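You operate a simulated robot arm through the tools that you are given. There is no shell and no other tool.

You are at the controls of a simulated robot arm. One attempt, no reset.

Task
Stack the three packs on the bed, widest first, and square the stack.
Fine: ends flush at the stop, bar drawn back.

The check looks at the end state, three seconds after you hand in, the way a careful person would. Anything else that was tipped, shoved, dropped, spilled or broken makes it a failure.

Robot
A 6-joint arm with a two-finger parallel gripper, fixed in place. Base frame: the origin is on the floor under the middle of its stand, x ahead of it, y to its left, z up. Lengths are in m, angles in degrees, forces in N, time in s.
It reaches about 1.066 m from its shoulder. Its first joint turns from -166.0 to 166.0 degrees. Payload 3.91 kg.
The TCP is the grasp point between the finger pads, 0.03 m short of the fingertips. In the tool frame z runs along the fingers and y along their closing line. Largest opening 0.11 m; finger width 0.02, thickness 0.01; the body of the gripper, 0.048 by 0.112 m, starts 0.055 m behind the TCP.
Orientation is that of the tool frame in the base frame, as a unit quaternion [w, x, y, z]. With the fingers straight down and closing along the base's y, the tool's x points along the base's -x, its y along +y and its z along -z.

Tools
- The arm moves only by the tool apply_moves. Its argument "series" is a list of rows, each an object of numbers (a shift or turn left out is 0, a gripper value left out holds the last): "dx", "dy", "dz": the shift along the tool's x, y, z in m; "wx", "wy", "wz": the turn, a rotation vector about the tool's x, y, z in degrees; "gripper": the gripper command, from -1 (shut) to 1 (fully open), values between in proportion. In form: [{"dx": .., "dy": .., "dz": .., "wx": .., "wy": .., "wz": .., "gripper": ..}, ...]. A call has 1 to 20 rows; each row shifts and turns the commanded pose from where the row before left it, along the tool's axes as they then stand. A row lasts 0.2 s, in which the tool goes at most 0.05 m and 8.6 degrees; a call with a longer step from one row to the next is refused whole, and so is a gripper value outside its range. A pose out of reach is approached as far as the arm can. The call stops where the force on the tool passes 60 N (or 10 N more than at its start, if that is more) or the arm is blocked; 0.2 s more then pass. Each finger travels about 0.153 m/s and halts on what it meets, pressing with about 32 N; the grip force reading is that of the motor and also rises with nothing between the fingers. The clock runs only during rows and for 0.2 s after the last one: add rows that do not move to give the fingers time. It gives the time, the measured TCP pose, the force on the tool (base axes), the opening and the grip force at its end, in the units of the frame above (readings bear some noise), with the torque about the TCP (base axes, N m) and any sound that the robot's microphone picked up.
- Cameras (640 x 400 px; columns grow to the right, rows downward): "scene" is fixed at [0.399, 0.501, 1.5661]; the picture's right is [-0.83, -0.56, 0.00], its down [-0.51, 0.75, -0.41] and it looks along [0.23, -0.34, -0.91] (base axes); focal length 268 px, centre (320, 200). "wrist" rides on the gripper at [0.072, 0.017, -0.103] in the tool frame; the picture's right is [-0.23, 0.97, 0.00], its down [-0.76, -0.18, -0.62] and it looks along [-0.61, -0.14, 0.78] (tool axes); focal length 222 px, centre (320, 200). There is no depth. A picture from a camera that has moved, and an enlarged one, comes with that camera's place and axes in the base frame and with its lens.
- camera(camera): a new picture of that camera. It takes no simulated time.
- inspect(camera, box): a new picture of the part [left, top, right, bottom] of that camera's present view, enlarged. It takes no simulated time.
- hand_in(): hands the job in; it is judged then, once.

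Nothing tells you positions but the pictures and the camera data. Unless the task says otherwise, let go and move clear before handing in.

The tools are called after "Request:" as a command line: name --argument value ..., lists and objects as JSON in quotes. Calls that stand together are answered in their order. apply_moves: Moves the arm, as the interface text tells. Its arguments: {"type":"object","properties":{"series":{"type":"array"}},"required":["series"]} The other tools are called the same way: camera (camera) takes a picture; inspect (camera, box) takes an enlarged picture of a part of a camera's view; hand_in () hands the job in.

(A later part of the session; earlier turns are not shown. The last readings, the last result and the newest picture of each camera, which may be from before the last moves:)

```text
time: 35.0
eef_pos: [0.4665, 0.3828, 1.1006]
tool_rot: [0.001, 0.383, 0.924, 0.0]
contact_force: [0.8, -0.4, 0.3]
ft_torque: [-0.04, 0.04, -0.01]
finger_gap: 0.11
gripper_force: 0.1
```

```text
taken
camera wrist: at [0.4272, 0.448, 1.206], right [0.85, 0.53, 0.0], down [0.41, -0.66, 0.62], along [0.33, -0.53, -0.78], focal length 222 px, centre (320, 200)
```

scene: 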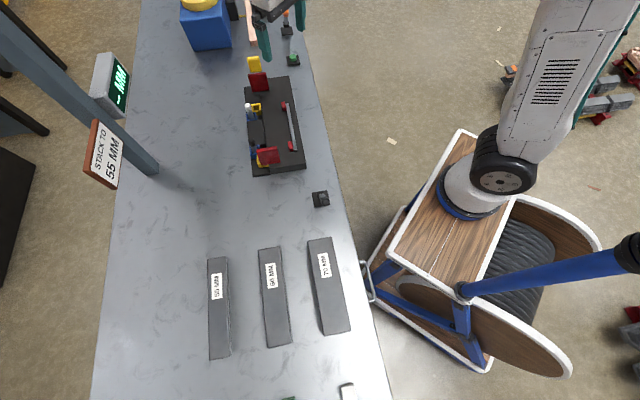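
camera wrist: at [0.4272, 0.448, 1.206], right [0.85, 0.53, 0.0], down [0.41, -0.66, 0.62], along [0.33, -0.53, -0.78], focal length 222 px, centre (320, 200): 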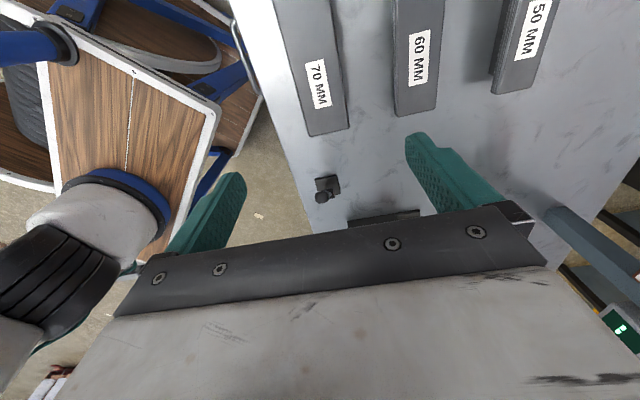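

Request:
apply_moves --series '[{"dx": 0.045}, {"dx": 0.045}, {"dx": 0.045}]'

Request:
camera --camera "wrist"

Request:
inspect --camera "wrist" --box '[260, 0, 420, 160]'

Request:
inspect --camera "wrist" --box '[380, 0, 540, 160]'

```text
time: 35.8
eef_pos: [0.3717, 0.4799, 1.1]
tool_rot: [0.0, 0.383, 0.924, -0.001]
contact_force: [0.2, -0.5, 0.1]
ft_torque: [0.0, 0.02, -0.03]
finger_gap: 0.1103
gripper_force: 0.0
```

```text
taken
camera wrist: at [0.3323, 0.545, 1.2043], right [0.85, 0.53, 0.0], down [0.41, -0.66, 0.62], along [0.33, -0.53, -0.78], focal length 222 px, centre (320, 200)
```

wrist: 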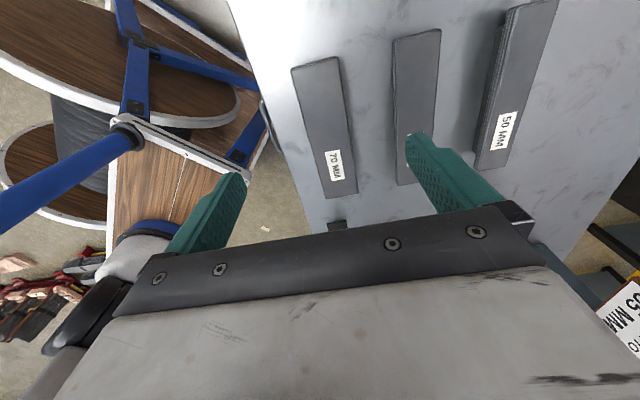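

```text
2.50 times, centred on (340, 80) of wrist
camera zoom: at [0.3323, 0.545, 1.2043], right [0.85, 0.53, 0.0], down [0.41, -0.66, 0.62], along [0.33, -0.53, -0.78], focal length 555 px, centre (270, 500)
```

zoom: 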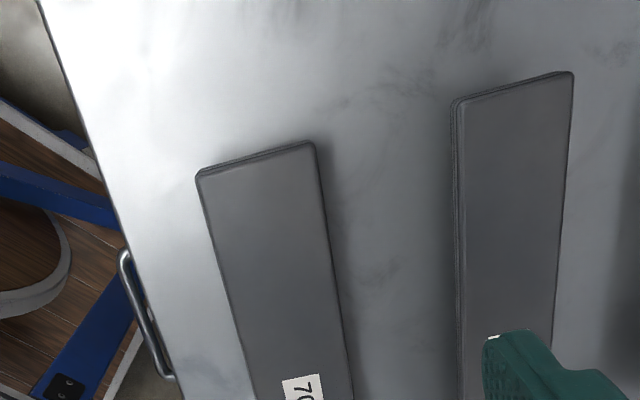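

```text
2.50 times, centred on (460, 80) of wrist
camera zoom: at [0.3323, 0.545, 1.2043], right [0.85, 0.53, 0.0], down [0.41, -0.66, 0.62], along [0.33, -0.53, -0.78], focal length 555 px, centre (-30, 500)
```

zoom: 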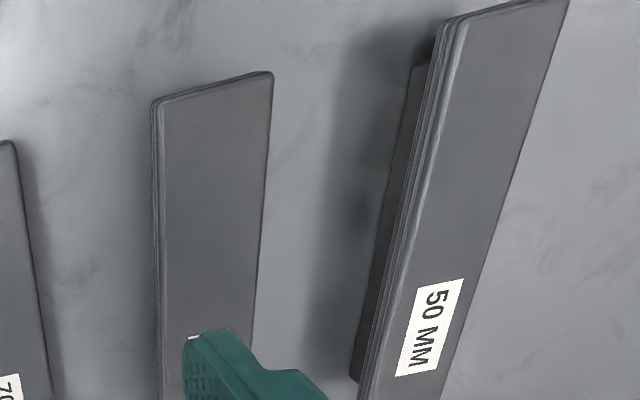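

I'll get an end-on view of the packs at low height to measure their thickness, width and rests.

Request:
apply_moves --series '[{"dx": 0.036, "dy": 0.0145}, {"dx": 0.036, "dy": 0.0145}, {"dx": 0.036, "dy": 0.0145}, {"dx": 0.036, "dy": 0.0145}, {"wy": -7.86}, {"wy": -7.86}, {"wy": -7.86}, {"wy": -7.86}, {"wy": -7.86}, {"wy": -7.86}, {"wy": -7.86}, {"dx": 0.0348, "dz": 0.0244}, {"dx": 0.0348, "dz": 0.0244}, {"dx": 0.0348, "dz": 0.0244}, {"dx": 0.0348, "dz": 0.0244}]'

Request:
camera --camera "wrist"

Request:
inspect --camera "wrist" --box '[190, 60, 350, 180]'

Request:
inspect --camera "wrist" --box '[310, 60, 470, 180]'

```text
time: 39.0
eef_pos: [0.3149, 0.6191, 0.9214]
tool_rot: [0.427, 0.339, 0.82, -0.176]
contact_force: [-0.3, -0.2, -0.2]
ft_torque: [0.03, 0.02, 0.02]
finger_gap: 0.1099
gripper_force: 0.1
out of reach, approached as far as the arm can: row 11
```

```text
taken
camera wrist: at [0.2378, 0.723, 0.922], right [0.78, 0.6, 0.19], down [-0.18, -0.07, 0.98], along [0.6, -0.8, 0.05], focal length 222 px, centre (320, 200)
```

wrist: 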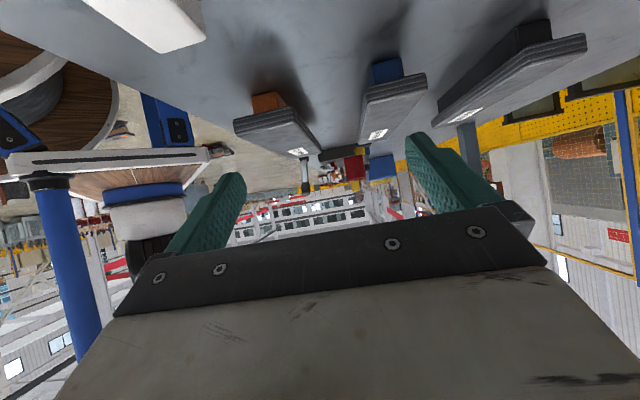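

```text
3.33 times, centred on (270, 120) of wrist
camera zoom: at [0.2378, 0.723, 0.922], right [0.78, 0.6, 0.19], down [-0.18, -0.07, 0.98], along [0.6, -0.8, 0.05], focal length 740 px, centre (487, 467)
```

zoom: 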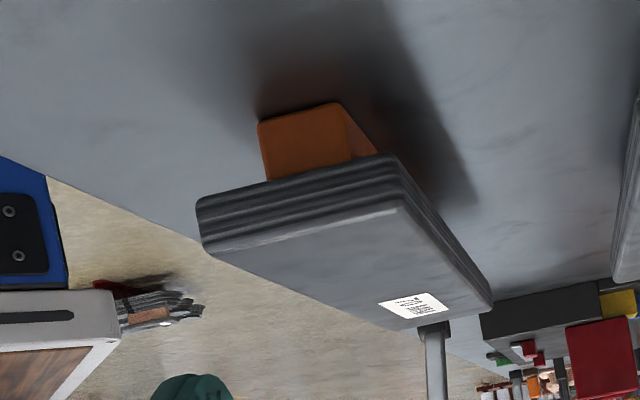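

```text
3.33 times, centred on (390, 120) of wrist
camera zoom: at [0.2378, 0.723, 0.922], right [0.78, 0.6, 0.19], down [-0.18, -0.07, 0.98], along [0.6, -0.8, 0.05], focal length 740 px, centre (87, 467)
```

zoom: 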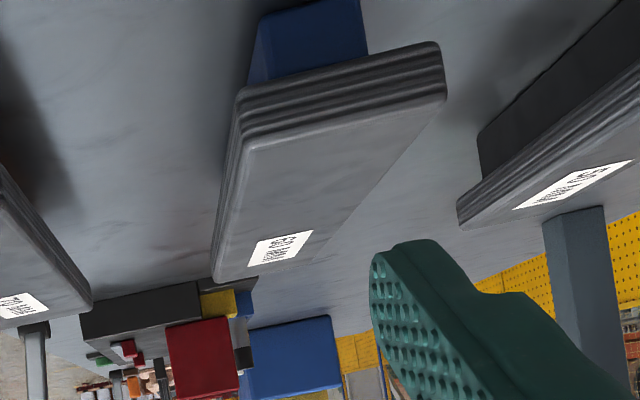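

The end-on view shows each pack about 18 mm thick, from z≈0.831 to 0.849, on rests. Three packs make 55 mm, the same as the peg height and the sign. The bed's slab, block and sockets are flush at z≈0.84. Now I'll measure the stop, pegs and strip precisely from above.

Request:
apply_moves --series '[{"dx": -0.0348, "dz": -0.0244}, {"dx": -0.0348, "dz": -0.0244}, {"dx": -0.0348, "dz": -0.0244}, {"dx": -0.0348, "dz": -0.0244}, {"wy": 7.86}, {"wy": 7.86}, {"wy": 7.86}, {"wy": 7.86}, {"wy": 7.86}, {"wy": 7.86}, {"wy": 7.86}]'

Request:
apply_moves --series '[{"dx": -0.046}, {"dx": -0.046}, {"dx": -0.046}, {"dx": -0.046}, {"dx": -0.046}, {"dx": -0.046}, {"dx": -0.046}, {"dx": -0.046}, {"dx": -0.046}, {"dx": -0.046}, {"dx": -0.046}, {"dx": -0.046}, {"dx": -0.046}, {"dx": -0.046}, {"dx": -0.046}, {"dz": 0.04}]'

Request:
camera --camera "wrist"

```text
time: 40.7
eef_pos: [0.3196, 0.6174, 0.9848]
tool_rot: [0.257, 0.354, 0.883, -0.17]
contact_force: [-0.6, -0.8, 0.9]
ft_torque: [0.01, 0.01, 0.04]
finger_gap: 0.1097
gripper_force: 0.0
stopped in row 8: the arm was blocked; the commanded pose is now the measured one
```

```text
time: 44.1
eef_pos: [0.7625, 0.223, 1.3515]
tool_rot: [0.254, 0.356, 0.884, -0.165]
contact_force: [0.4, 0.0, -0.3]
ft_torque: [0.0, -0.03, 0.0]
finger_gap: 0.1099
gripper_force: 0.2
```

```text
taken
camera wrist: at [0.6967, 0.3253, 1.3943], right [0.84, 0.55, 0.02], down [0.14, -0.24, 0.96], along [0.53, -0.8, -0.28], focal length 222 px, centre (320, 200)
```

wrist: 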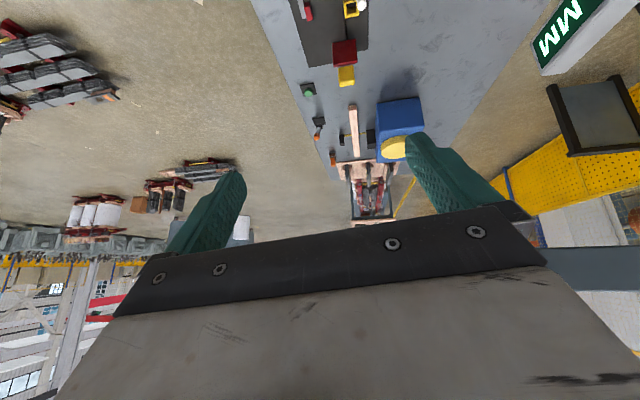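

The first move was blocked partway, so the second ran with the tool still tilted. I'll check the scene and wrist attitude before going on, and I won't chain moves like that again.

Request:
camera --camera "scene"

```text
taken
```

scene: 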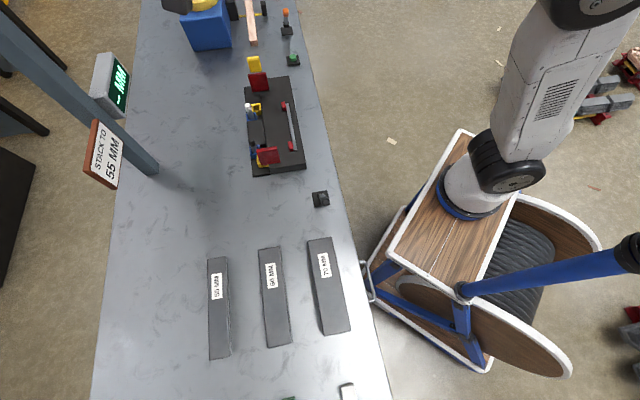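

Nothing was disturbed. I'll restore the upright attitude at this safe height.

Request:
apply_moves --series '[{"wx": -1.284, "wy": 6.934, "wz": 0.218}, {"wx": -1.284, "wy": 6.934, "wz": 0.218}, {"wx": -1.284, "wy": 6.934, "wz": 0.218}, {"wx": -1.284, "wy": 6.934, "wz": 0.218}, {"wx": -1.284, "wy": 6.934, "wz": 0.218}]'

```text
time: 45.3
eef_pos: [0.7597, 0.2228, 1.3514]
tool_rot: [-0.001, 0.384, 0.923, 0.0]
contact_force: [-0.8, -0.3, 0.0]
ft_torque: [-0.01, -0.04, 0.01]
finger_gap: 0.1099
gripper_force: 0.1
```

Request:
apply_moves --series '[{"dx": -0.045, "dy": -0.015}, {"dx": -0.045, "dy": -0.015}, {"dz": 0.043}, {"dz": 0.043}, {"dz": 0.043}, {"dz": 0.043}, {"dz": 0.043}, {"dz": 0.043}, {"dz": 0.043}]'

Request:
camera --camera "wrist"

Request:
inspect --camera "wrist" --box '[250, 0, 420, 120]'

Request:
inspect --camera "wrist" --box '[250, 90, 420, 220]'

```text
time: 45.7
eef_pos: [0.7721, 0.1938, 1.3502]
tool_rot: [-0.005, 0.378, 0.926, 0.003]
contact_force: [-7.2, 16.0, 1.2]
ft_torque: [-1.08, -0.44, 0.19]
finger_gap: 0.1102
gripper_force: 0.2
stopped in row 2: the force on the tool passed its limit at 66 N (the readings are from after the stop); the commanded pose is now the measured one
```

```text
taken
camera wrist: at [0.7334, 0.2566, 1.4556], right [0.84, 0.54, 0.0], down [0.42, -0.67, 0.61], along [0.33, -0.52, -0.79], focal length 222 px, centre (320, 200)
```

wrist: 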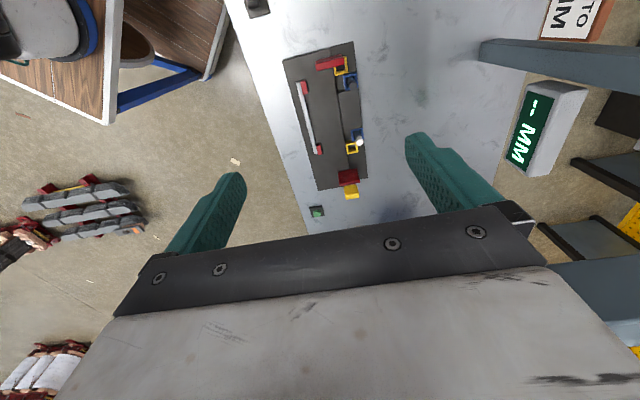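

```text
3.33 times, centred on (335, 60) of wrist
camera zoom: at [0.7334, 0.2566, 1.4556], right [0.84, 0.54, 0.0], down [0.42, -0.67, 0.61], along [0.33, -0.52, -0.79], focal length 740 px, centre (270, 667)
```

zoom: 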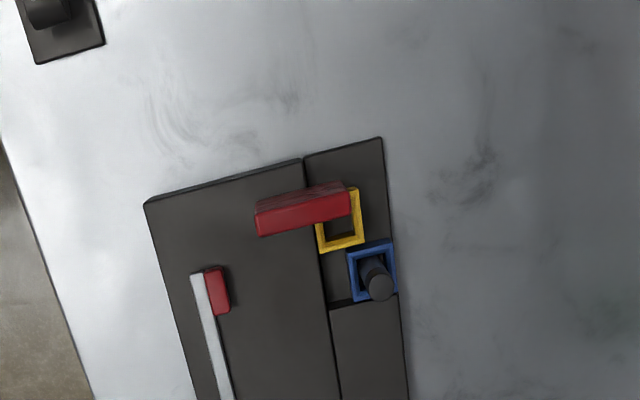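

```text
3.08 times, centred on (335, 155) of wrist
camera zoom: at [0.7334, 0.2566, 1.4556], right [0.84, 0.54, 0.0], down [0.42, -0.67, 0.61], along [0.33, -0.52, -0.79], focal length 684 px, centre (274, 338)
```

zoom: 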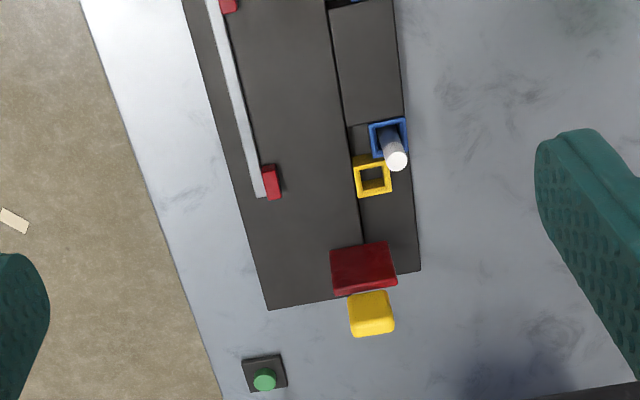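

The tool touched something overhead at z≈1.4, near the gripper body. I'll look before moving.

Request:
camera --camera "scene"

Request:
inspect --camera "wrist" --box '[380, 0, 640, 250]'

```text
taken
```

scene: 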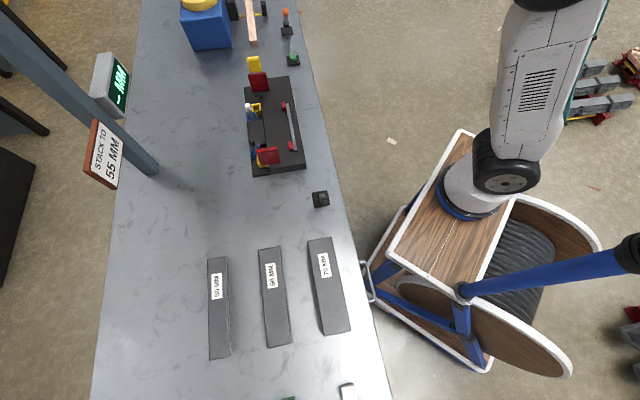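

```text
1.60 times, centred on (510, 125) of wrist
camera zoom: at [0.7334, 0.2566, 1.4556], right [0.84, 0.54, 0.0], down [0.42, -0.67, 0.61], along [0.33, -0.52, -0.79], focal length 355 px, centre (16, 320)
```

zoom: 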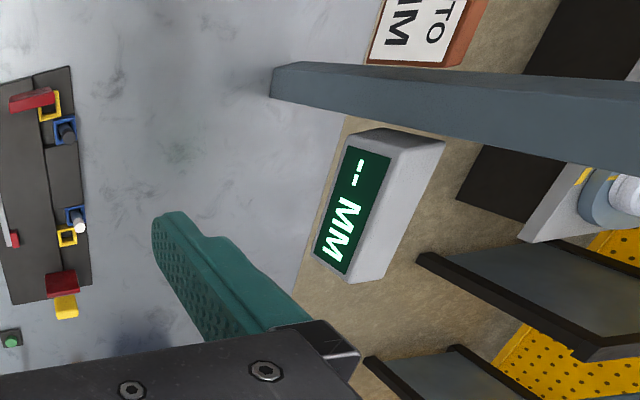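

Nothing on the bench changed. I'll back off the way I came and descend.

Request:
apply_moves --series '[{"dx": 0.02}, {"dx": 0.03}]'

```text
time: 46.3
eef_pos: [0.7376, 0.2239, 1.3509]
tool_rot: [-0.005, 0.38, 0.925, 0.002]
contact_force: [0.9, 0.1, -0.5]
ft_torque: [0.03, 0.03, -0.02]
finger_gap: 0.1098
gripper_force: 0.0
```

Request:
apply_moves --series '[{"dz": 0.04}, {"dz": 0.04}, {"dz": 0.04}, {"dz": 0.04}, {"dz": 0.04}, {"dz": 0.04}, {"dz": 0.03}]'

Request:
camera --camera "scene"

Request:
camera --camera "wrist"

```text
time: 47.9
eef_pos: [0.7342, 0.2274, 1.081]
tool_rot: [-0.005, 0.379, 0.925, 0.003]
contact_force: [-0.1, -0.3, 0.8]
ft_torque: [0.01, -0.02, -0.02]
finger_gap: 0.1101
gripper_force: 0.1
```

```text
taken
```

scene: 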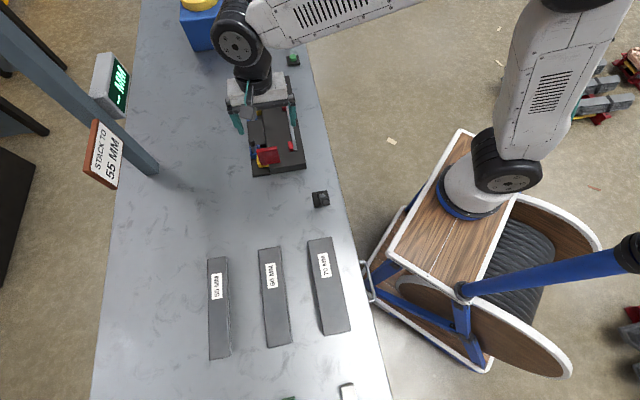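

```text
taken
camera wrist: at [0.6955, 0.2913, 1.1854], right [0.85, 0.53, 0.0], down [0.42, -0.67, 0.62], along [0.33, -0.52, -0.79], focal length 222 px, centre (320, 200)
```

wrist: 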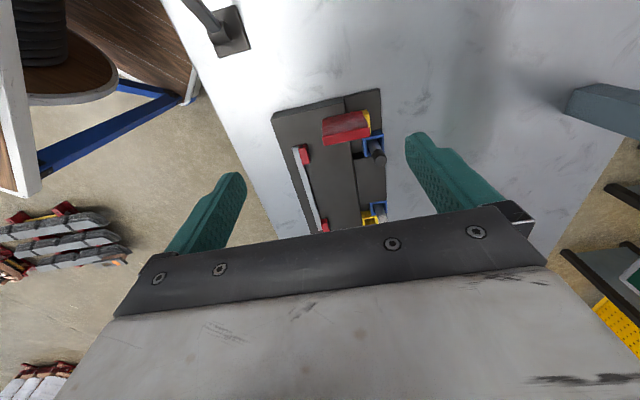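

Request:
apply_moves --series '[{"wx": 0.1, "wy": -0.66, "wz": 0.44}, {"dz": 0.03, "dx": -0.02}]'

Request:
inspect --camera "wrist" --box '[250, 60, 410, 180]'

Request:
inspect --camera "wrist" --box '[250, 130, 410, 250]'

```text
time: 48.5
eef_pos: [0.7503, 0.214, 1.0532]
tool_rot: [0.001, 0.383, 0.924, -0.001]
contact_force: [0.1, 0.2, 0.1]
ft_torque: [-0.01, 0.0, 0.01]
finger_gap: 0.1099
gripper_force: 0.0
```

```text
3.33 times, centred on (330, 120) of wrist
camera zoom: at [0.7107, 0.2792, 1.1579], right [0.85, 0.53, 0.0], down [0.41, -0.66, 0.62], along [0.33, -0.53, -0.78], focal length 740 px, centre (287, 467)
```

zoom: 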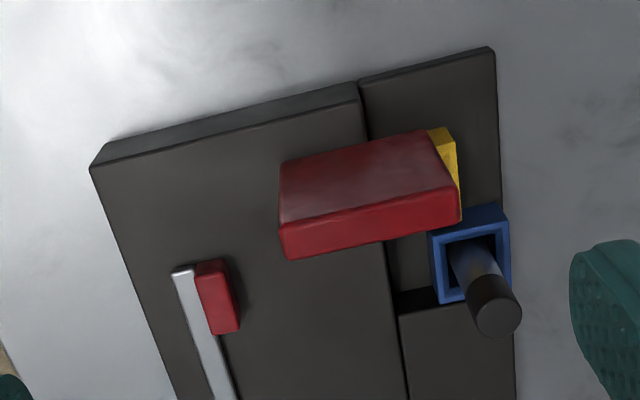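

```text
3.33 times, centred on (330, 190) of wrist
camera zoom: at [0.7107, 0.2792, 1.1579], right [0.85, 0.53, 0.0], down [0.41, -0.66, 0.62], along [0.33, -0.53, -0.78], focal length 740 px, centre (287, 233)
```

zoom: 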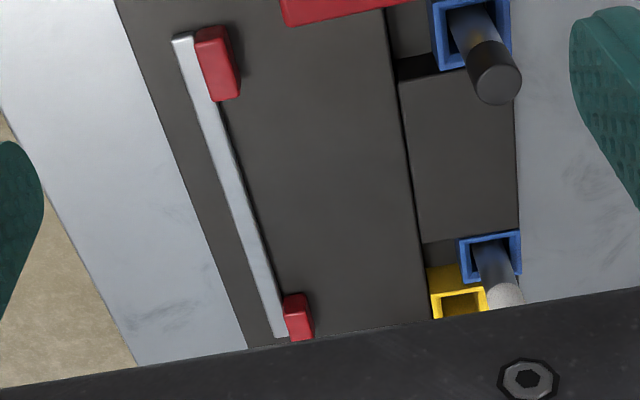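

Measured along the bench (l = along it from packs to fixture, w = across it away from the robot):

| Item | Position |
|---|---|
| Stop inner face | l≈0.408 |
| Stop and slider centreline | w≈0.703 |
| Pegs' inner face | w≈0.74 |
| Bed surface | z≈0.84 |
| 70 mm pack centre | l≈0.0125, w≈0.601 |

I'll move above the 70 mm pack now.

Request:
apply_moves --series '[{"dx": 0.0407, "dy": -0.009}, {"dx": 0.0407, "dy": -0.009}, {"dx": 0.0407, "dy": -0.009}, {"dx": 0.0407, "dy": -0.009}, {"dx": 0.0407, "dy": -0.009}, {"dx": 0.0407, "dy": -0.009}, {"dx": 0.0407, "dy": -0.009}, {"dx": 0.0407, "dy": -0.009}, {"dx": 0.0407, "dy": -0.009}]'

Request:
camera --camera "wrist"

Request:
camera --camera "scene"

```text
time: 50.5
eef_pos: [0.4326, 0.4127, 1.0492]
tool_rot: [0.001, 0.383, 0.924, -0.001]
contact_force: [-0.3, 0.0, -0.7]
ft_torque: [-0.04, 0.03, -0.01]
finger_gap: 0.11
gripper_force: 0.0
```

```text
taken
camera wrist: at [0.3925, 0.4773, 1.153], right [0.85, 0.53, 0.0], down [0.41, -0.66, 0.62], along [0.33, -0.53, -0.78], focal length 222 px, centre (320, 200)
```

wrist: 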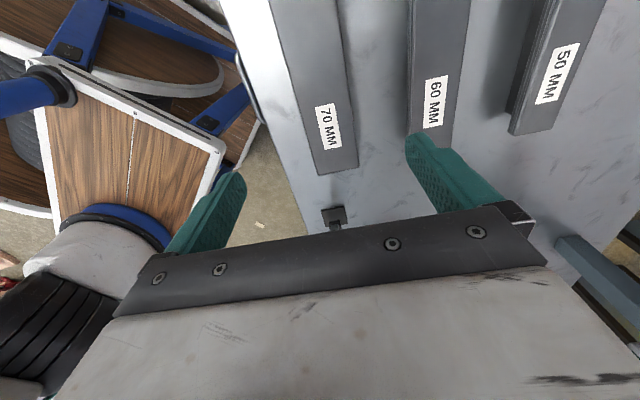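

```text
taken
```

scene: 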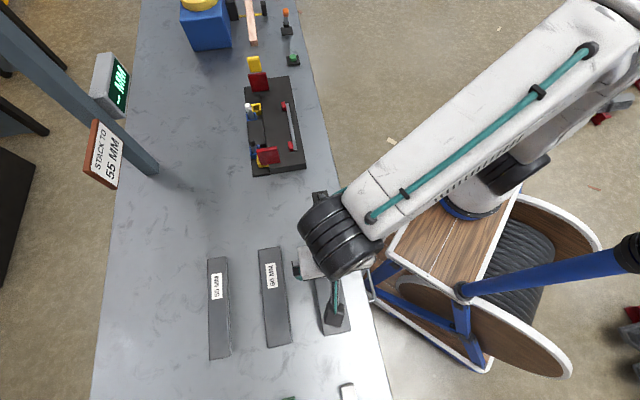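

Request:
inspect --camera "wrist" --box '[240, 40, 400, 140]'

```text
4.00 times, centred on (320, 90) of wrist
camera zoom: at [0.3925, 0.4773, 1.153], right [0.85, 0.53, 0.0], down [0.41, -0.66, 0.62], along [0.33, -0.53, -0.78], focal length 888 px, centre (320, 640)
```

zoom: 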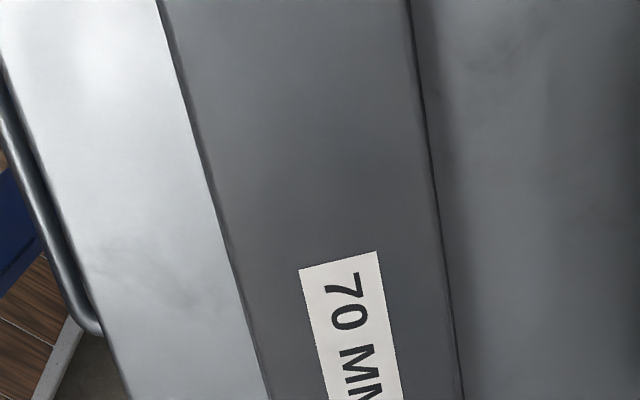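

Aim check: the pack centre is at w≈0.6016, l≈0.011, and its yaw matches the gripper. I'll correct by a few millimetres and descend with open fingers.

Request:
apply_moves --series '[{"dx": 0.003, "dy": 0.004}, {"dz": 0.035}, {"dz": 0.035}, {"dz": 0.035}, {"dz": 0.035}, {"dz": 0.025}, {"dz": 0.0}]'

Request:
camera --camera "wrist"

```text
time: 52.1
eef_pos: [0.4364, 0.4183, 0.8855]
tool_rot: [0.001, 0.382, 0.924, 0.001]
contact_force: [-0.8, 0.3, -0.2]
ft_torque: [0.01, -0.01, 0.0]
finger_gap: 0.11
gripper_force: 0.1
```

```text
taken
camera wrist: at [0.3974, 0.4843, 0.9898], right [0.85, 0.53, 0.0], down [0.41, -0.66, 0.62], along [0.33, -0.53, -0.78], focal length 222 px, centre (320, 200)
```

wrist: 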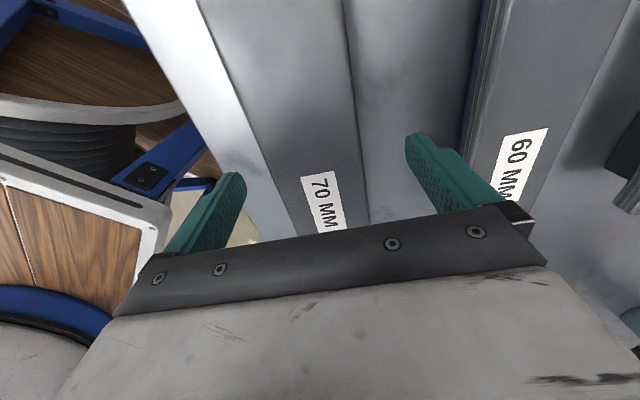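

Request:
inspect --camera "wrist" --box '[160, 60, 480, 240]'

```text
2.00 times, centred on (320, 150) of wrist
camera zoom: at [0.3974, 0.4843, 0.9898], right [0.85, 0.53, 0.0], down [0.41, -0.66, 0.62], along [0.33, -0.53, -0.78], focal length 444 px, centre (320, 300)
```

zoom: 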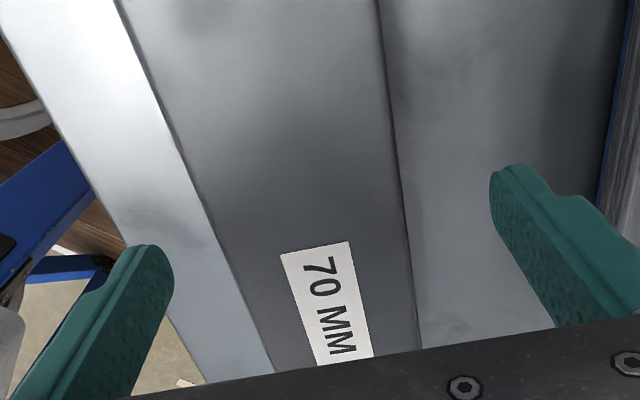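

Request:
apply_moves --series '[{"dy": -0.0035}, {"dz": 0.012}, {"dz": 0.0105}, {}, {}]'

Request:
inspect --camera "wrist" --box '[160, 60, 480, 240]'

```text
time: 53.3
eef_pos: [0.4322, 0.4182, 0.8612]
tool_rot: [0.001, 0.383, 0.924, 0.0]
contact_force: [1.0, 0.1, 0.3]
ft_torque: [0.02, 0.01, 0.0]
finger_gap: 0.11
gripper_force: 0.0
```

```text
2.00 times, centred on (320, 150) of wrist
camera zoom: at [0.3942, 0.4833, 0.9657], right [0.85, 0.53, 0.0], down [0.41, -0.66, 0.62], along [0.33, -0.53, -0.78], focal length 444 px, centre (320, 300)
```

zoom: 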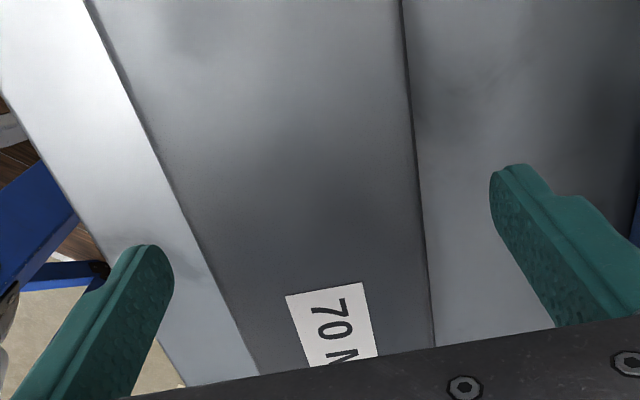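

Fingers straddle the pack, with the tips about 1.5 mm above its underside. I'll close.

Request:
apply_moves --series '[{"dx": -0.002}, {"gripper": -1}, {"gripper": -1}, {"gripper": -1}, {"gripper": -1}]'

Request:
inspect --camera "wrist" --box '[160, 60, 480, 240]'

```text
time: 54.5
eef_pos: [0.4343, 0.4175, 0.8614]
tool_rot: [0.001, 0.383, 0.924, -0.001]
contact_force: [-1.2, -0.9, -0.2]
ft_torque: [-0.38, -0.18, -0.2]
finger_gap: 0.0701
gripper_force: 32.4
```

```text
2.00 times, centred on (320, 150) of wrist
camera zoom: at [0.3952, 0.4813, 0.9661], right [0.85, 0.53, 0.0], down [0.41, -0.66, 0.62], along [0.33, -0.53, -0.78], focal length 444 px, centre (320, 300)
```

zoom: 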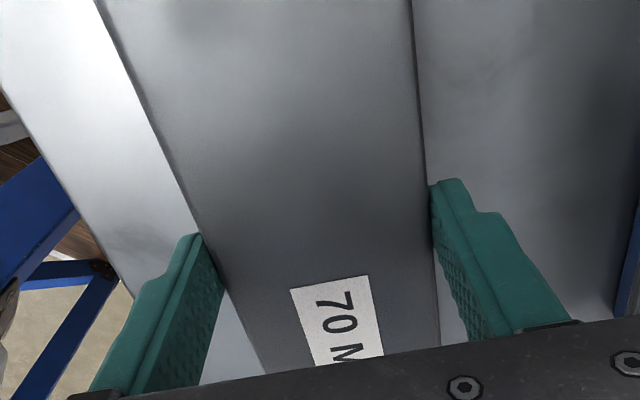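

The grip reads 0.0701 m at 32 N. I'll lift a little and check the load.

Request:
apply_moves --series '[{"dz": -0.004}, {"dz": -0.008}, {"dz": -0.012}, {"dz": -0.012}, {}, {}]'

Request:
camera --camera "wrist"

Request:
camera --camera "scene"

```text
time: 55.9
eef_pos: [0.4351, 0.418, 0.9007]
tool_rot: [0.001, 0.383, 0.924, -0.001]
contact_force: [0.1, -0.3, -7.1]
ft_torque: [0.0, -0.05, 0.03]
finger_gap: 0.0698
gripper_force: 31.6
```

```text
taken
camera wrist: at [0.396, 0.4825, 1.0047], right [0.85, 0.53, 0.0], down [0.41, -0.66, 0.62], along [0.33, -0.53, -0.78], focal length 222 px, centre (320, 200)
```

wrist: 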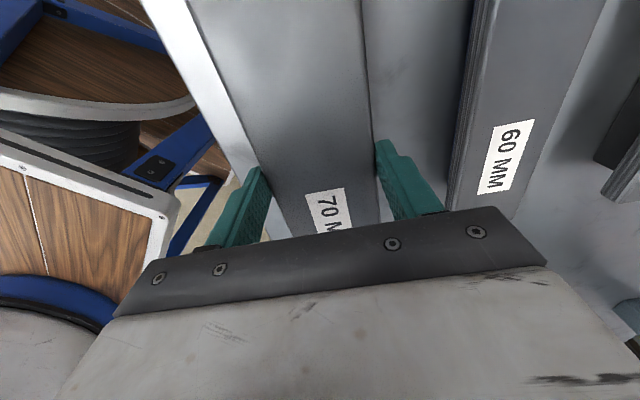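

```text
taken
```

scene: 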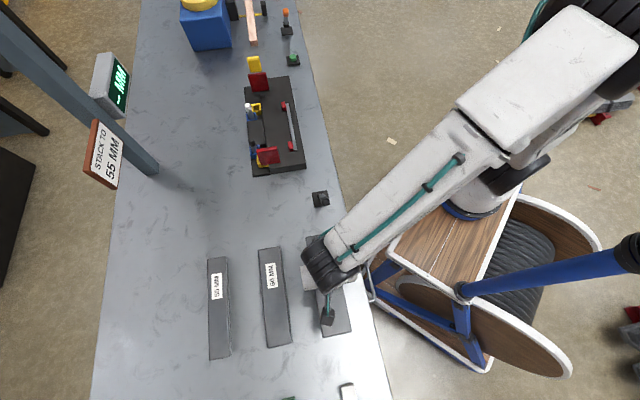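

The pack is held level and weighs about 0.7 kg. I'll raise it well clear and carry it over the bed.

Request:
apply_moves --series '[{"dz": -0.03}, {"dz": -0.04}, {"dz": -0.04}, {"dz": -0.04}, {"dx": -0.02, "dy": 0.004}, {"dx": -0.035, "dy": 0.0065}, {"dx": -0.035, "dy": 0.0065}, {"dx": -0.035, "dy": 0.0065}, {"dx": -0.035, "dy": 0.0065}, {"dx": -0.035, "dy": 0.0065}, {"dx": -0.035, "dy": 0.0065}, {"dx": -0.035, "dy": 0.0065}, {"dx": -0.035, "dy": 0.0065}, {"dx": -0.035, "dy": 0.0065}]'

Request:
camera --camera "scene"

```text
time: 58.9
eef_pos: [0.7127, 0.2197, 1.052]
tool_rot: [0.002, 0.383, 0.924, -0.001]
contact_force: [0.0, 0.4, -6.1]
ft_torque: [-0.05, -0.01, 0.0]
finger_gap: 0.0698
gripper_force: 31.8
```

```text
taken
```

scene: 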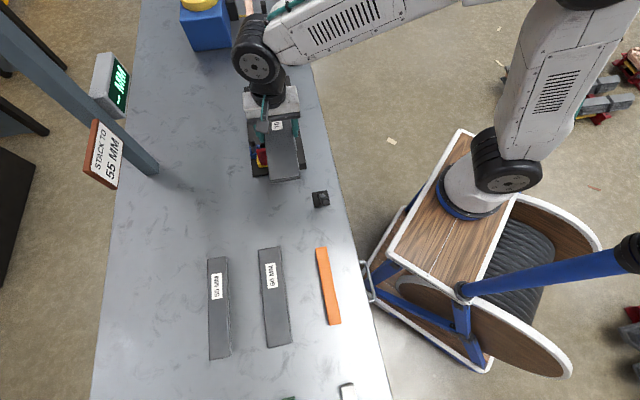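

Request:
apply_moves --series '[{"dx": -0.03, "dy": 0.0068}, {"dx": -0.03, "dy": 0.0068}, {"dx": -0.03, "dy": 0.0068}, {"dx": -0.03, "dy": 0.0068}, {"dx": -0.03, "dy": 0.0068}, {"dx": -0.025, "dy": 0.005}, {}, {}]'

Request:
camera --camera "wrist"

Request:
camera --camera "scene"

```text
time: 60.7
eef_pos: [0.8701, 0.1269, 1.0505]
tool_rot: [0.0, 0.382, 0.924, -0.001]
contact_force: [0.1, 0.1, -6.6]
ft_torque: [-0.02, -0.02, 0.01]
finger_gap: 0.07
gripper_force: 31.3
```

```text
taken
camera wrist: at [0.8303, 0.1922, 1.1541], right [0.85, 0.53, 0.0], down [0.41, -0.66, 0.62], along [0.33, -0.53, -0.78], focal length 222 px, centre (320, 200)
```

wrist: 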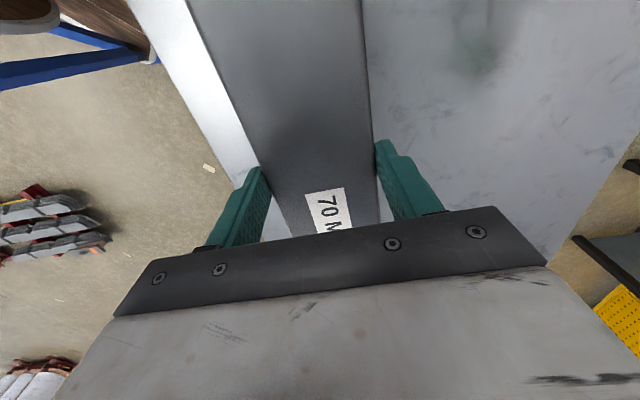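

```text
taken
```

scene: 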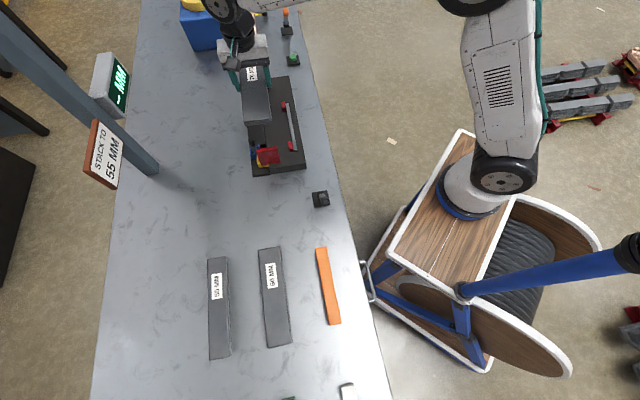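

The pack is over the bed at l≈0.5245. That is a little too close to the stop, so I'll shift it away and partly lower it, then check clearance to the stop and pegs.

Request:
apply_moves --series '[{"dx": -0.0135, "dy": -0.0055}, {"dz": 0.03}, {"dz": 0.03}, {"dz": 0.03}, {"dz": 0.02}, {}, {}]'

Request:
camera --camera "wrist"

Request:
inspect --camera "scene" --box '[220, 50, 320, 180]'

```text
time: 62.3
eef_pos: [0.8731, 0.1144, 0.9385]
tool_rot: [0.001, 0.383, 0.924, -0.001]
contact_force: [0.3, 0.0, -6.9]
ft_torque: [0.0, -0.02, -0.04]
finger_gap: 0.0701
gripper_force: 31.7
```

```text
taken
camera wrist: at [0.8336, 0.1798, 1.0438], right [0.85, 0.53, 0.0], down [0.41, -0.66, 0.62], along [0.33, -0.53, -0.78], focal length 222 px, centre (320, 200)
```

wrist: 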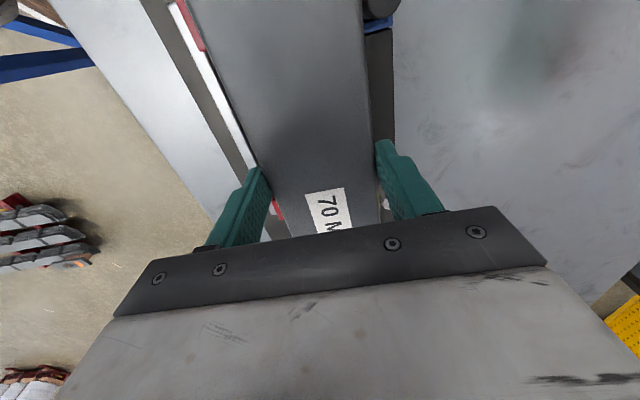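

```text
3.08 times, centred on (270, 115) of scene
camera zoom: at [0.399, 0.501, 1.5661], right [-0.83, -0.56, 0.0], down [-0.51, 0.75, -0.41], along [0.23, -0.34, -0.91], focal length 826 px, centre (474, 462)
```

zoom: 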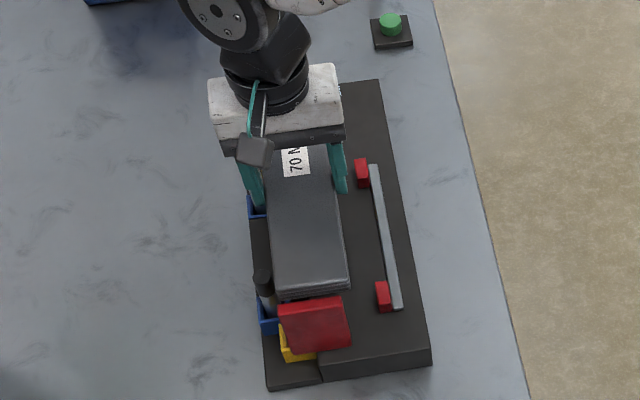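

Request:
inspect --camera "wrist" --box '[300, 0, 420, 80]'

Request:
inspect --camera "wrist" --box '[340, 160, 420, 230]'

Request:
inspect --camera "scene" --box '[240, 110, 300, 180]'

```text
5.00 times, centred on (360, 40) of wrist
camera zoom: at [0.8336, 0.1798, 1.0438], right [0.85, 0.53, 0.0], down [0.41, -0.66, 0.62], along [0.33, -0.53, -0.78], focal length 1111 px, centre (120, 1000)
```

zoom: 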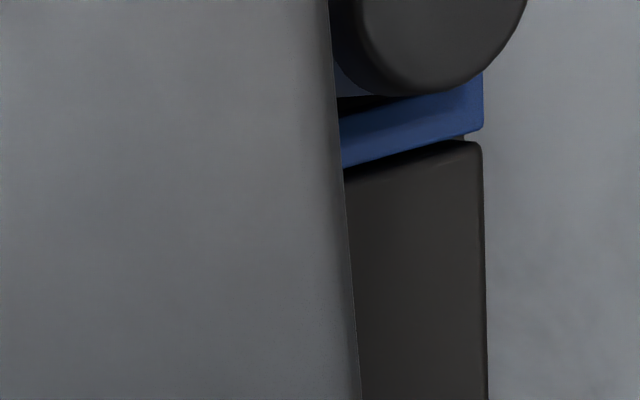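

```text
5.71 times, centred on (380, 195) of wrist
camera zoom: at [0.8336, 0.1798, 1.0438], right [0.85, 0.53, 0.0], down [0.41, -0.66, 0.62], along [0.33, -0.53, -0.78], focal length 1269 px, centre (-23, 229)
```

zoom: 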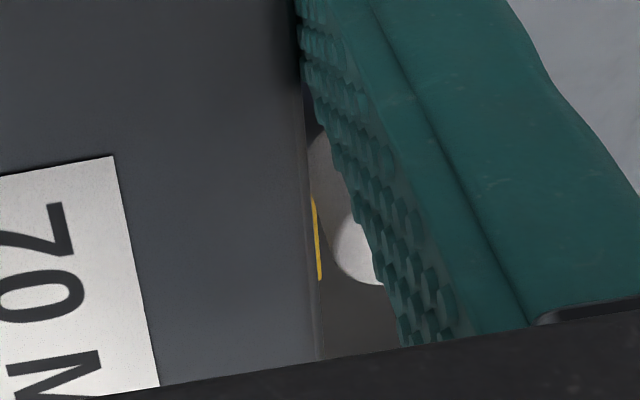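

```text
5.71 times, centred on (270, 145) of scene
camera zoom: at [0.399, 0.501, 1.5661], right [-0.83, -0.56, 0.0], down [-0.51, 0.75, -0.41], along [0.23, -0.34, -0.91], focal length 1533 px, centre (606, 514)
```

zoom: 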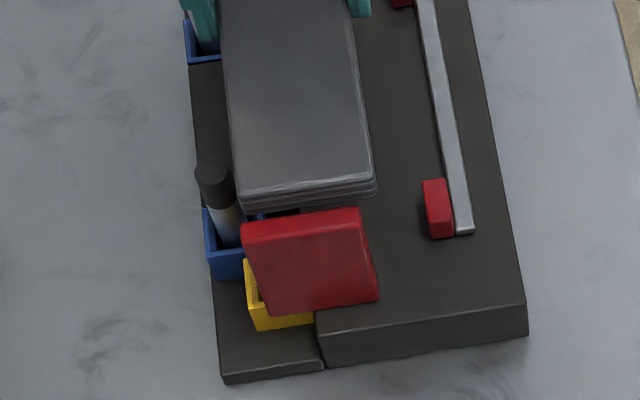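

Clearance to the pegs is about 6 mm, and the pack end sits beyond the stop. I'll lower to just above the bed.

Request:
apply_moves --series '[{"dz": 0.025}, {"dz": 0.02}, {"dz": 0.012}, {}, {}]'

Request:
inspect --camera "scene" --box '[230, 90, 320, 180]'

```text
time: 63.5
eef_pos: [0.8728, 0.115, 0.8824]
tool_rot: [0.002, 0.383, 0.924, 0.0]
contact_force: [-0.1, -0.1, -7.4]
ft_torque: [0.01, -0.03, 0.01]
finger_gap: 0.07
gripper_force: 31.5
```

```text
4.44 times, centred on (275, 135) of scene
camera zoom: at [0.399, 0.501, 1.5661], right [-0.83, -0.56, 0.0], down [-0.51, 0.75, -0.41], along [0.23, -0.34, -0.91], focal length 1192 px, centre (520, 489)
```

zoom: 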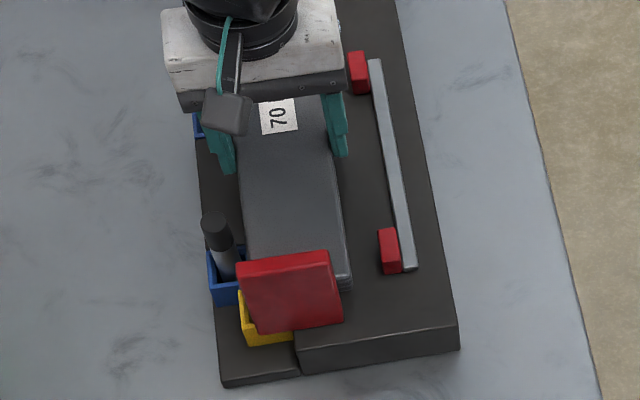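

Request:
apply_moves --series '[{"dz": 0.003}, {"dz": 0.003}, {}]'

Request:
apply_moves --series '[{"dz": 0.002}, {}]'

```text
time: 64.3
eef_pos: [0.873, 0.1146, 0.8768]
tool_rot: [0.001, 0.383, 0.924, 0.001]
contact_force: [0.1, -0.2, -7.7]
ft_torque: [-0.01, 0.01, 0.03]
finger_gap: 0.0696
gripper_force: 31.7
```

```text
time: 64.9
eef_pos: [0.8718, 0.1134, 0.8741]
tool_rot: [0.0, 0.383, 0.924, 0.0]
contact_force: [0.9, -0.1, -8.1]
ft_torque: [0.0, 0.02, 0.01]
finger_gap: 0.0698
gripper_force: 31.7
```

Request:
apply_moves --series '[{"dz": 0.0015}, {}]'

Request:
apply_moves --series '[{"dz": 0.001}, {}]'

Request:
apply_moves --series '[{"dz": 0.001}, {}]'

```text
time: 65.5
eef_pos: [0.8716, 0.1127, 0.8724]
tool_rot: [0.001, 0.382, 0.924, -0.001]
contact_force: [0.1, 0.4, -7.0]
ft_torque: [-0.02, -0.02, -0.02]
finger_gap: 0.0694
gripper_force: 32.0
```

```text
time: 66.1
eef_pos: [0.8707, 0.1142, 0.8703]
tool_rot: [0.001, 0.382, 0.924, 0.0]
contact_force: [0.0, 0.4, -7.2]
ft_torque: [-0.01, 0.03, 0.02]
finger_gap: 0.0698
gripper_force: 31.8
```

```text
time: 66.7
eef_pos: [0.8715, 0.1144, 0.8718]
tool_rot: [0.001, 0.382, 0.924, -0.001]
contact_force: [-0.2, 0.5, -6.7]
ft_torque: [-0.01, -0.03, -0.02]
finger_gap: 0.0697
gripper_force: 32.4
```

Request:
apply_moves --series '[{"dz": 0.001}, {}]'

Request:
apply_moves --series '[{"dz": 0.001}, {}]'

Request:
apply_moves --series '[{"dz": 0.001}, {}]'

```text
time: 67.3
eef_pos: [0.8721, 0.1138, 0.8712]
tool_rot: [0.001, 0.382, 0.924, 0.0]
contact_force: [-0.5, 0.1, -1.0]
ft_torque: [0.19, 0.44, 0.03]
finger_gap: 0.0698
gripper_force: 32.5
```

```text
time: 67.9
eef_pos: [0.8712, 0.1145, 0.8702]
tool_rot: [0.001, 0.382, 0.924, 0.0]
contact_force: [0.0, -1.7, 10.4]
ft_torque: [0.04, 0.65, 0.0]
finger_gap: 0.0699
gripper_force: 32.6
```

```text
time: 68.5
eef_pos: [0.8707, 0.1149, 0.8703]
tool_rot: [0.002, 0.383, 0.924, 0.0]
contact_force: [2.9, -2.4, 21.4]
ft_torque: [-0.15, -0.04, 0.01]
finger_gap: 0.0697
gripper_force: 31.8
```

Contact with the bed came at TCP z≈0.8705. I'll relieve the pressing force, then ease the pack toward the stop in small steps to find it.

Request:
apply_moves --series '[{"dz": -0.002}, {}]'

Request:
apply_moves --series '[{"dx": 0.002}, {"dx": 0.002}, {}]'

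```text
time: 69.1
eef_pos: [0.8702, 0.1152, 0.8691]
tool_rot: [-0.001, 0.383, 0.924, -0.002]
contact_force: [1.2, -1.1, -3.4]
ft_torque: [-0.29, -0.48, -0.1]
finger_gap: 0.0698
gripper_force: 32.2
```

```text
time: 69.9
eef_pos: [0.8698, 0.1173, 0.8694]
tool_rot: [0.0, 0.383, 0.924, -0.001]
contact_force: [5.0, -7.6, -10.5]
ft_torque: [-0.36, -0.41, 0.34]
finger_gap: 0.0697
gripper_force: 32.0
```

Request:
apply_moves --series '[{"dx": 0.001}, {}]'

Request:
camera --camera "wrist"

Request:
inspect --camera "scene" --box '[235, 110, 305, 180]'

```text
time: 70.5
eef_pos: [0.8704, 0.1168, 0.8686]
tool_rot: [0.001, 0.384, 0.923, 0.001]
contact_force: [9.7, -13.6, -10.5]
ft_torque: [-0.49, -0.44, 0.18]
finger_gap: 0.0697
gripper_force: 32.1
```

```text
taken
camera wrist: at [0.8307, 0.1815, 0.9743], right [0.85, 0.53, 0.0], down [0.41, -0.66, 0.62], along [0.33, -0.53, -0.78], focal length 222 px, centre (320, 200)
```

wrist: 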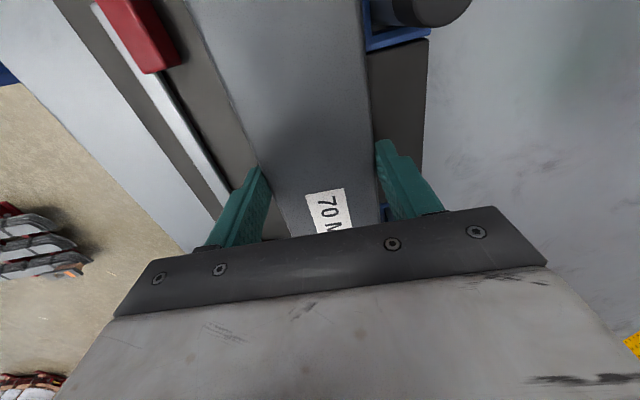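

```text
5.71 times, centred on (270, 145) of scene
camera zoom: at [0.399, 0.501, 1.5661], right [-0.83, -0.56, 0.0], down [-0.51, 0.75, -0.41], along [0.23, -0.34, -0.91], focal length 1533 px, centre (606, 514)
```

zoom: 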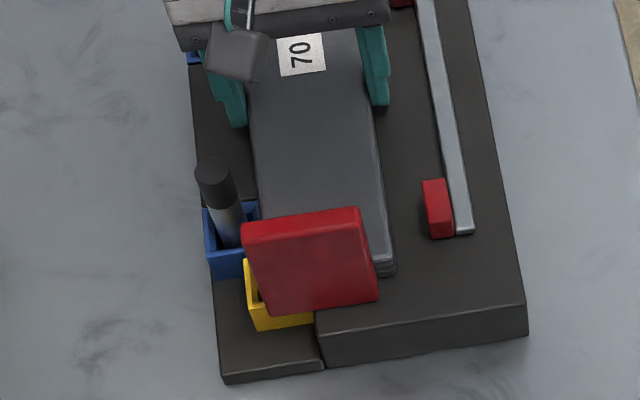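

The pack end is against the stop at TCP l≈0.532. I'll relax the push slightly, open the fingers only partway because the strip is close on one side, and lift off.

Request:
apply_moves --series '[{"dx": -0.0015}, {"dz": 0.0005}, {}]'

Request:
apply_moves --series '[{"gripper": 0.45}, {"gripper": 0.45}, {"gripper": 0.45}]'

Request:
camera --camera "wrist"

```text
time: 71.3
eef_pos: [0.8706, 0.117, 0.8708]
tool_rot: [0.001, 0.382, 0.924, -0.001]
contact_force: [6.9, -12.0, -4.2]
ft_torque: [0.1, 0.06, -0.12]
finger_gap: 0.0699
gripper_force: 31.3
```

```text
time: 72.1
eef_pos: [0.8701, 0.1192, 0.8707]
tool_rot: [0.001, 0.382, 0.924, 0.0]
contact_force: [-0.3, 0.0, -0.3]
ft_torque: [0.0, -0.01, -0.02]
finger_gap: 0.0796
gripper_force: 0.0
```

```text
taken
camera wrist: at [0.8303, 0.1823, 0.9745], right [0.85, 0.53, 0.0], down [0.41, -0.66, 0.62], along [0.33, -0.53, -0.78], focal length 222 px, centre (320, 200)
```

wrist: 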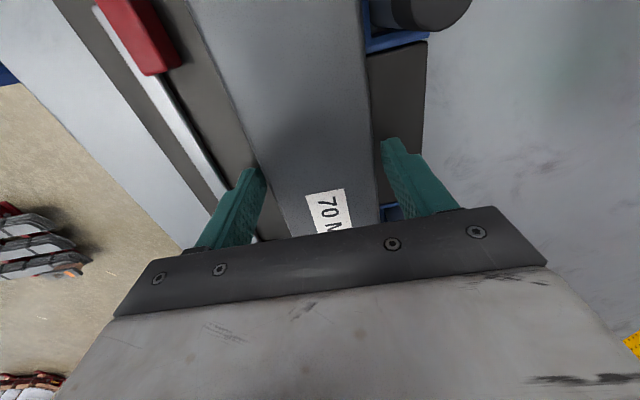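

Released cleanly. I'll lift straight up and check.

Request:
apply_moves --series '[{"dz": -0.015}, {"dz": -0.03}, {"dz": -0.045}, {"dz": -0.045}, {"dz": -0.045}, {}]'

Request:
camera --camera "wrist"

Request:
inspect --camera "wrist" --box '[230, 0, 420, 140]'

```text
time: 73.5
eef_pos: [0.8698, 0.1155, 1.0498]
tool_rot: [0.001, 0.382, 0.924, -0.001]
contact_force: [0.9, -0.7, 0.1]
ft_torque: [0.02, 0.0, 0.02]
finger_gap: 0.0796
gripper_force: 0.0
```

```text
taken
camera wrist: at [0.8318, 0.1805, 1.1547], right [0.85, 0.53, 0.0], down [0.41, -0.66, 0.62], along [0.33, -0.53, -0.78], focal length 222 px, centre (320, 200)
```

wrist: 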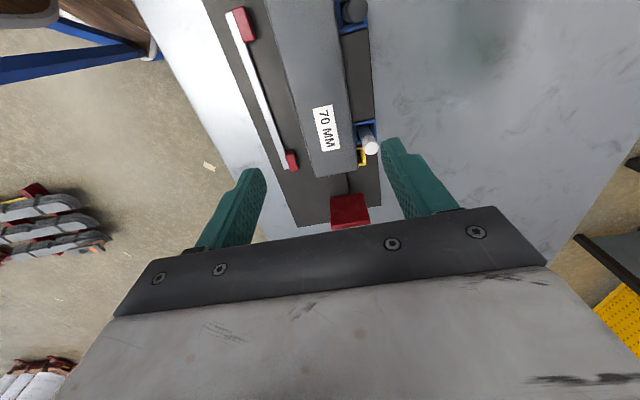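

```text
2.86 times, centred on (325, 70) of wrist
camera zoom: at [0.8318, 0.1805, 1.1547], right [0.85, 0.53, 0.0], down [0.41, -0.66, 0.62], along [0.33, -0.53, -0.78], focal length 635 px, centre (306, 571)
```

zoom: 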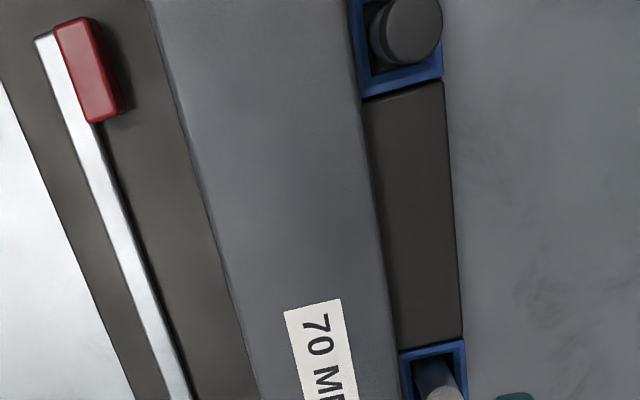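

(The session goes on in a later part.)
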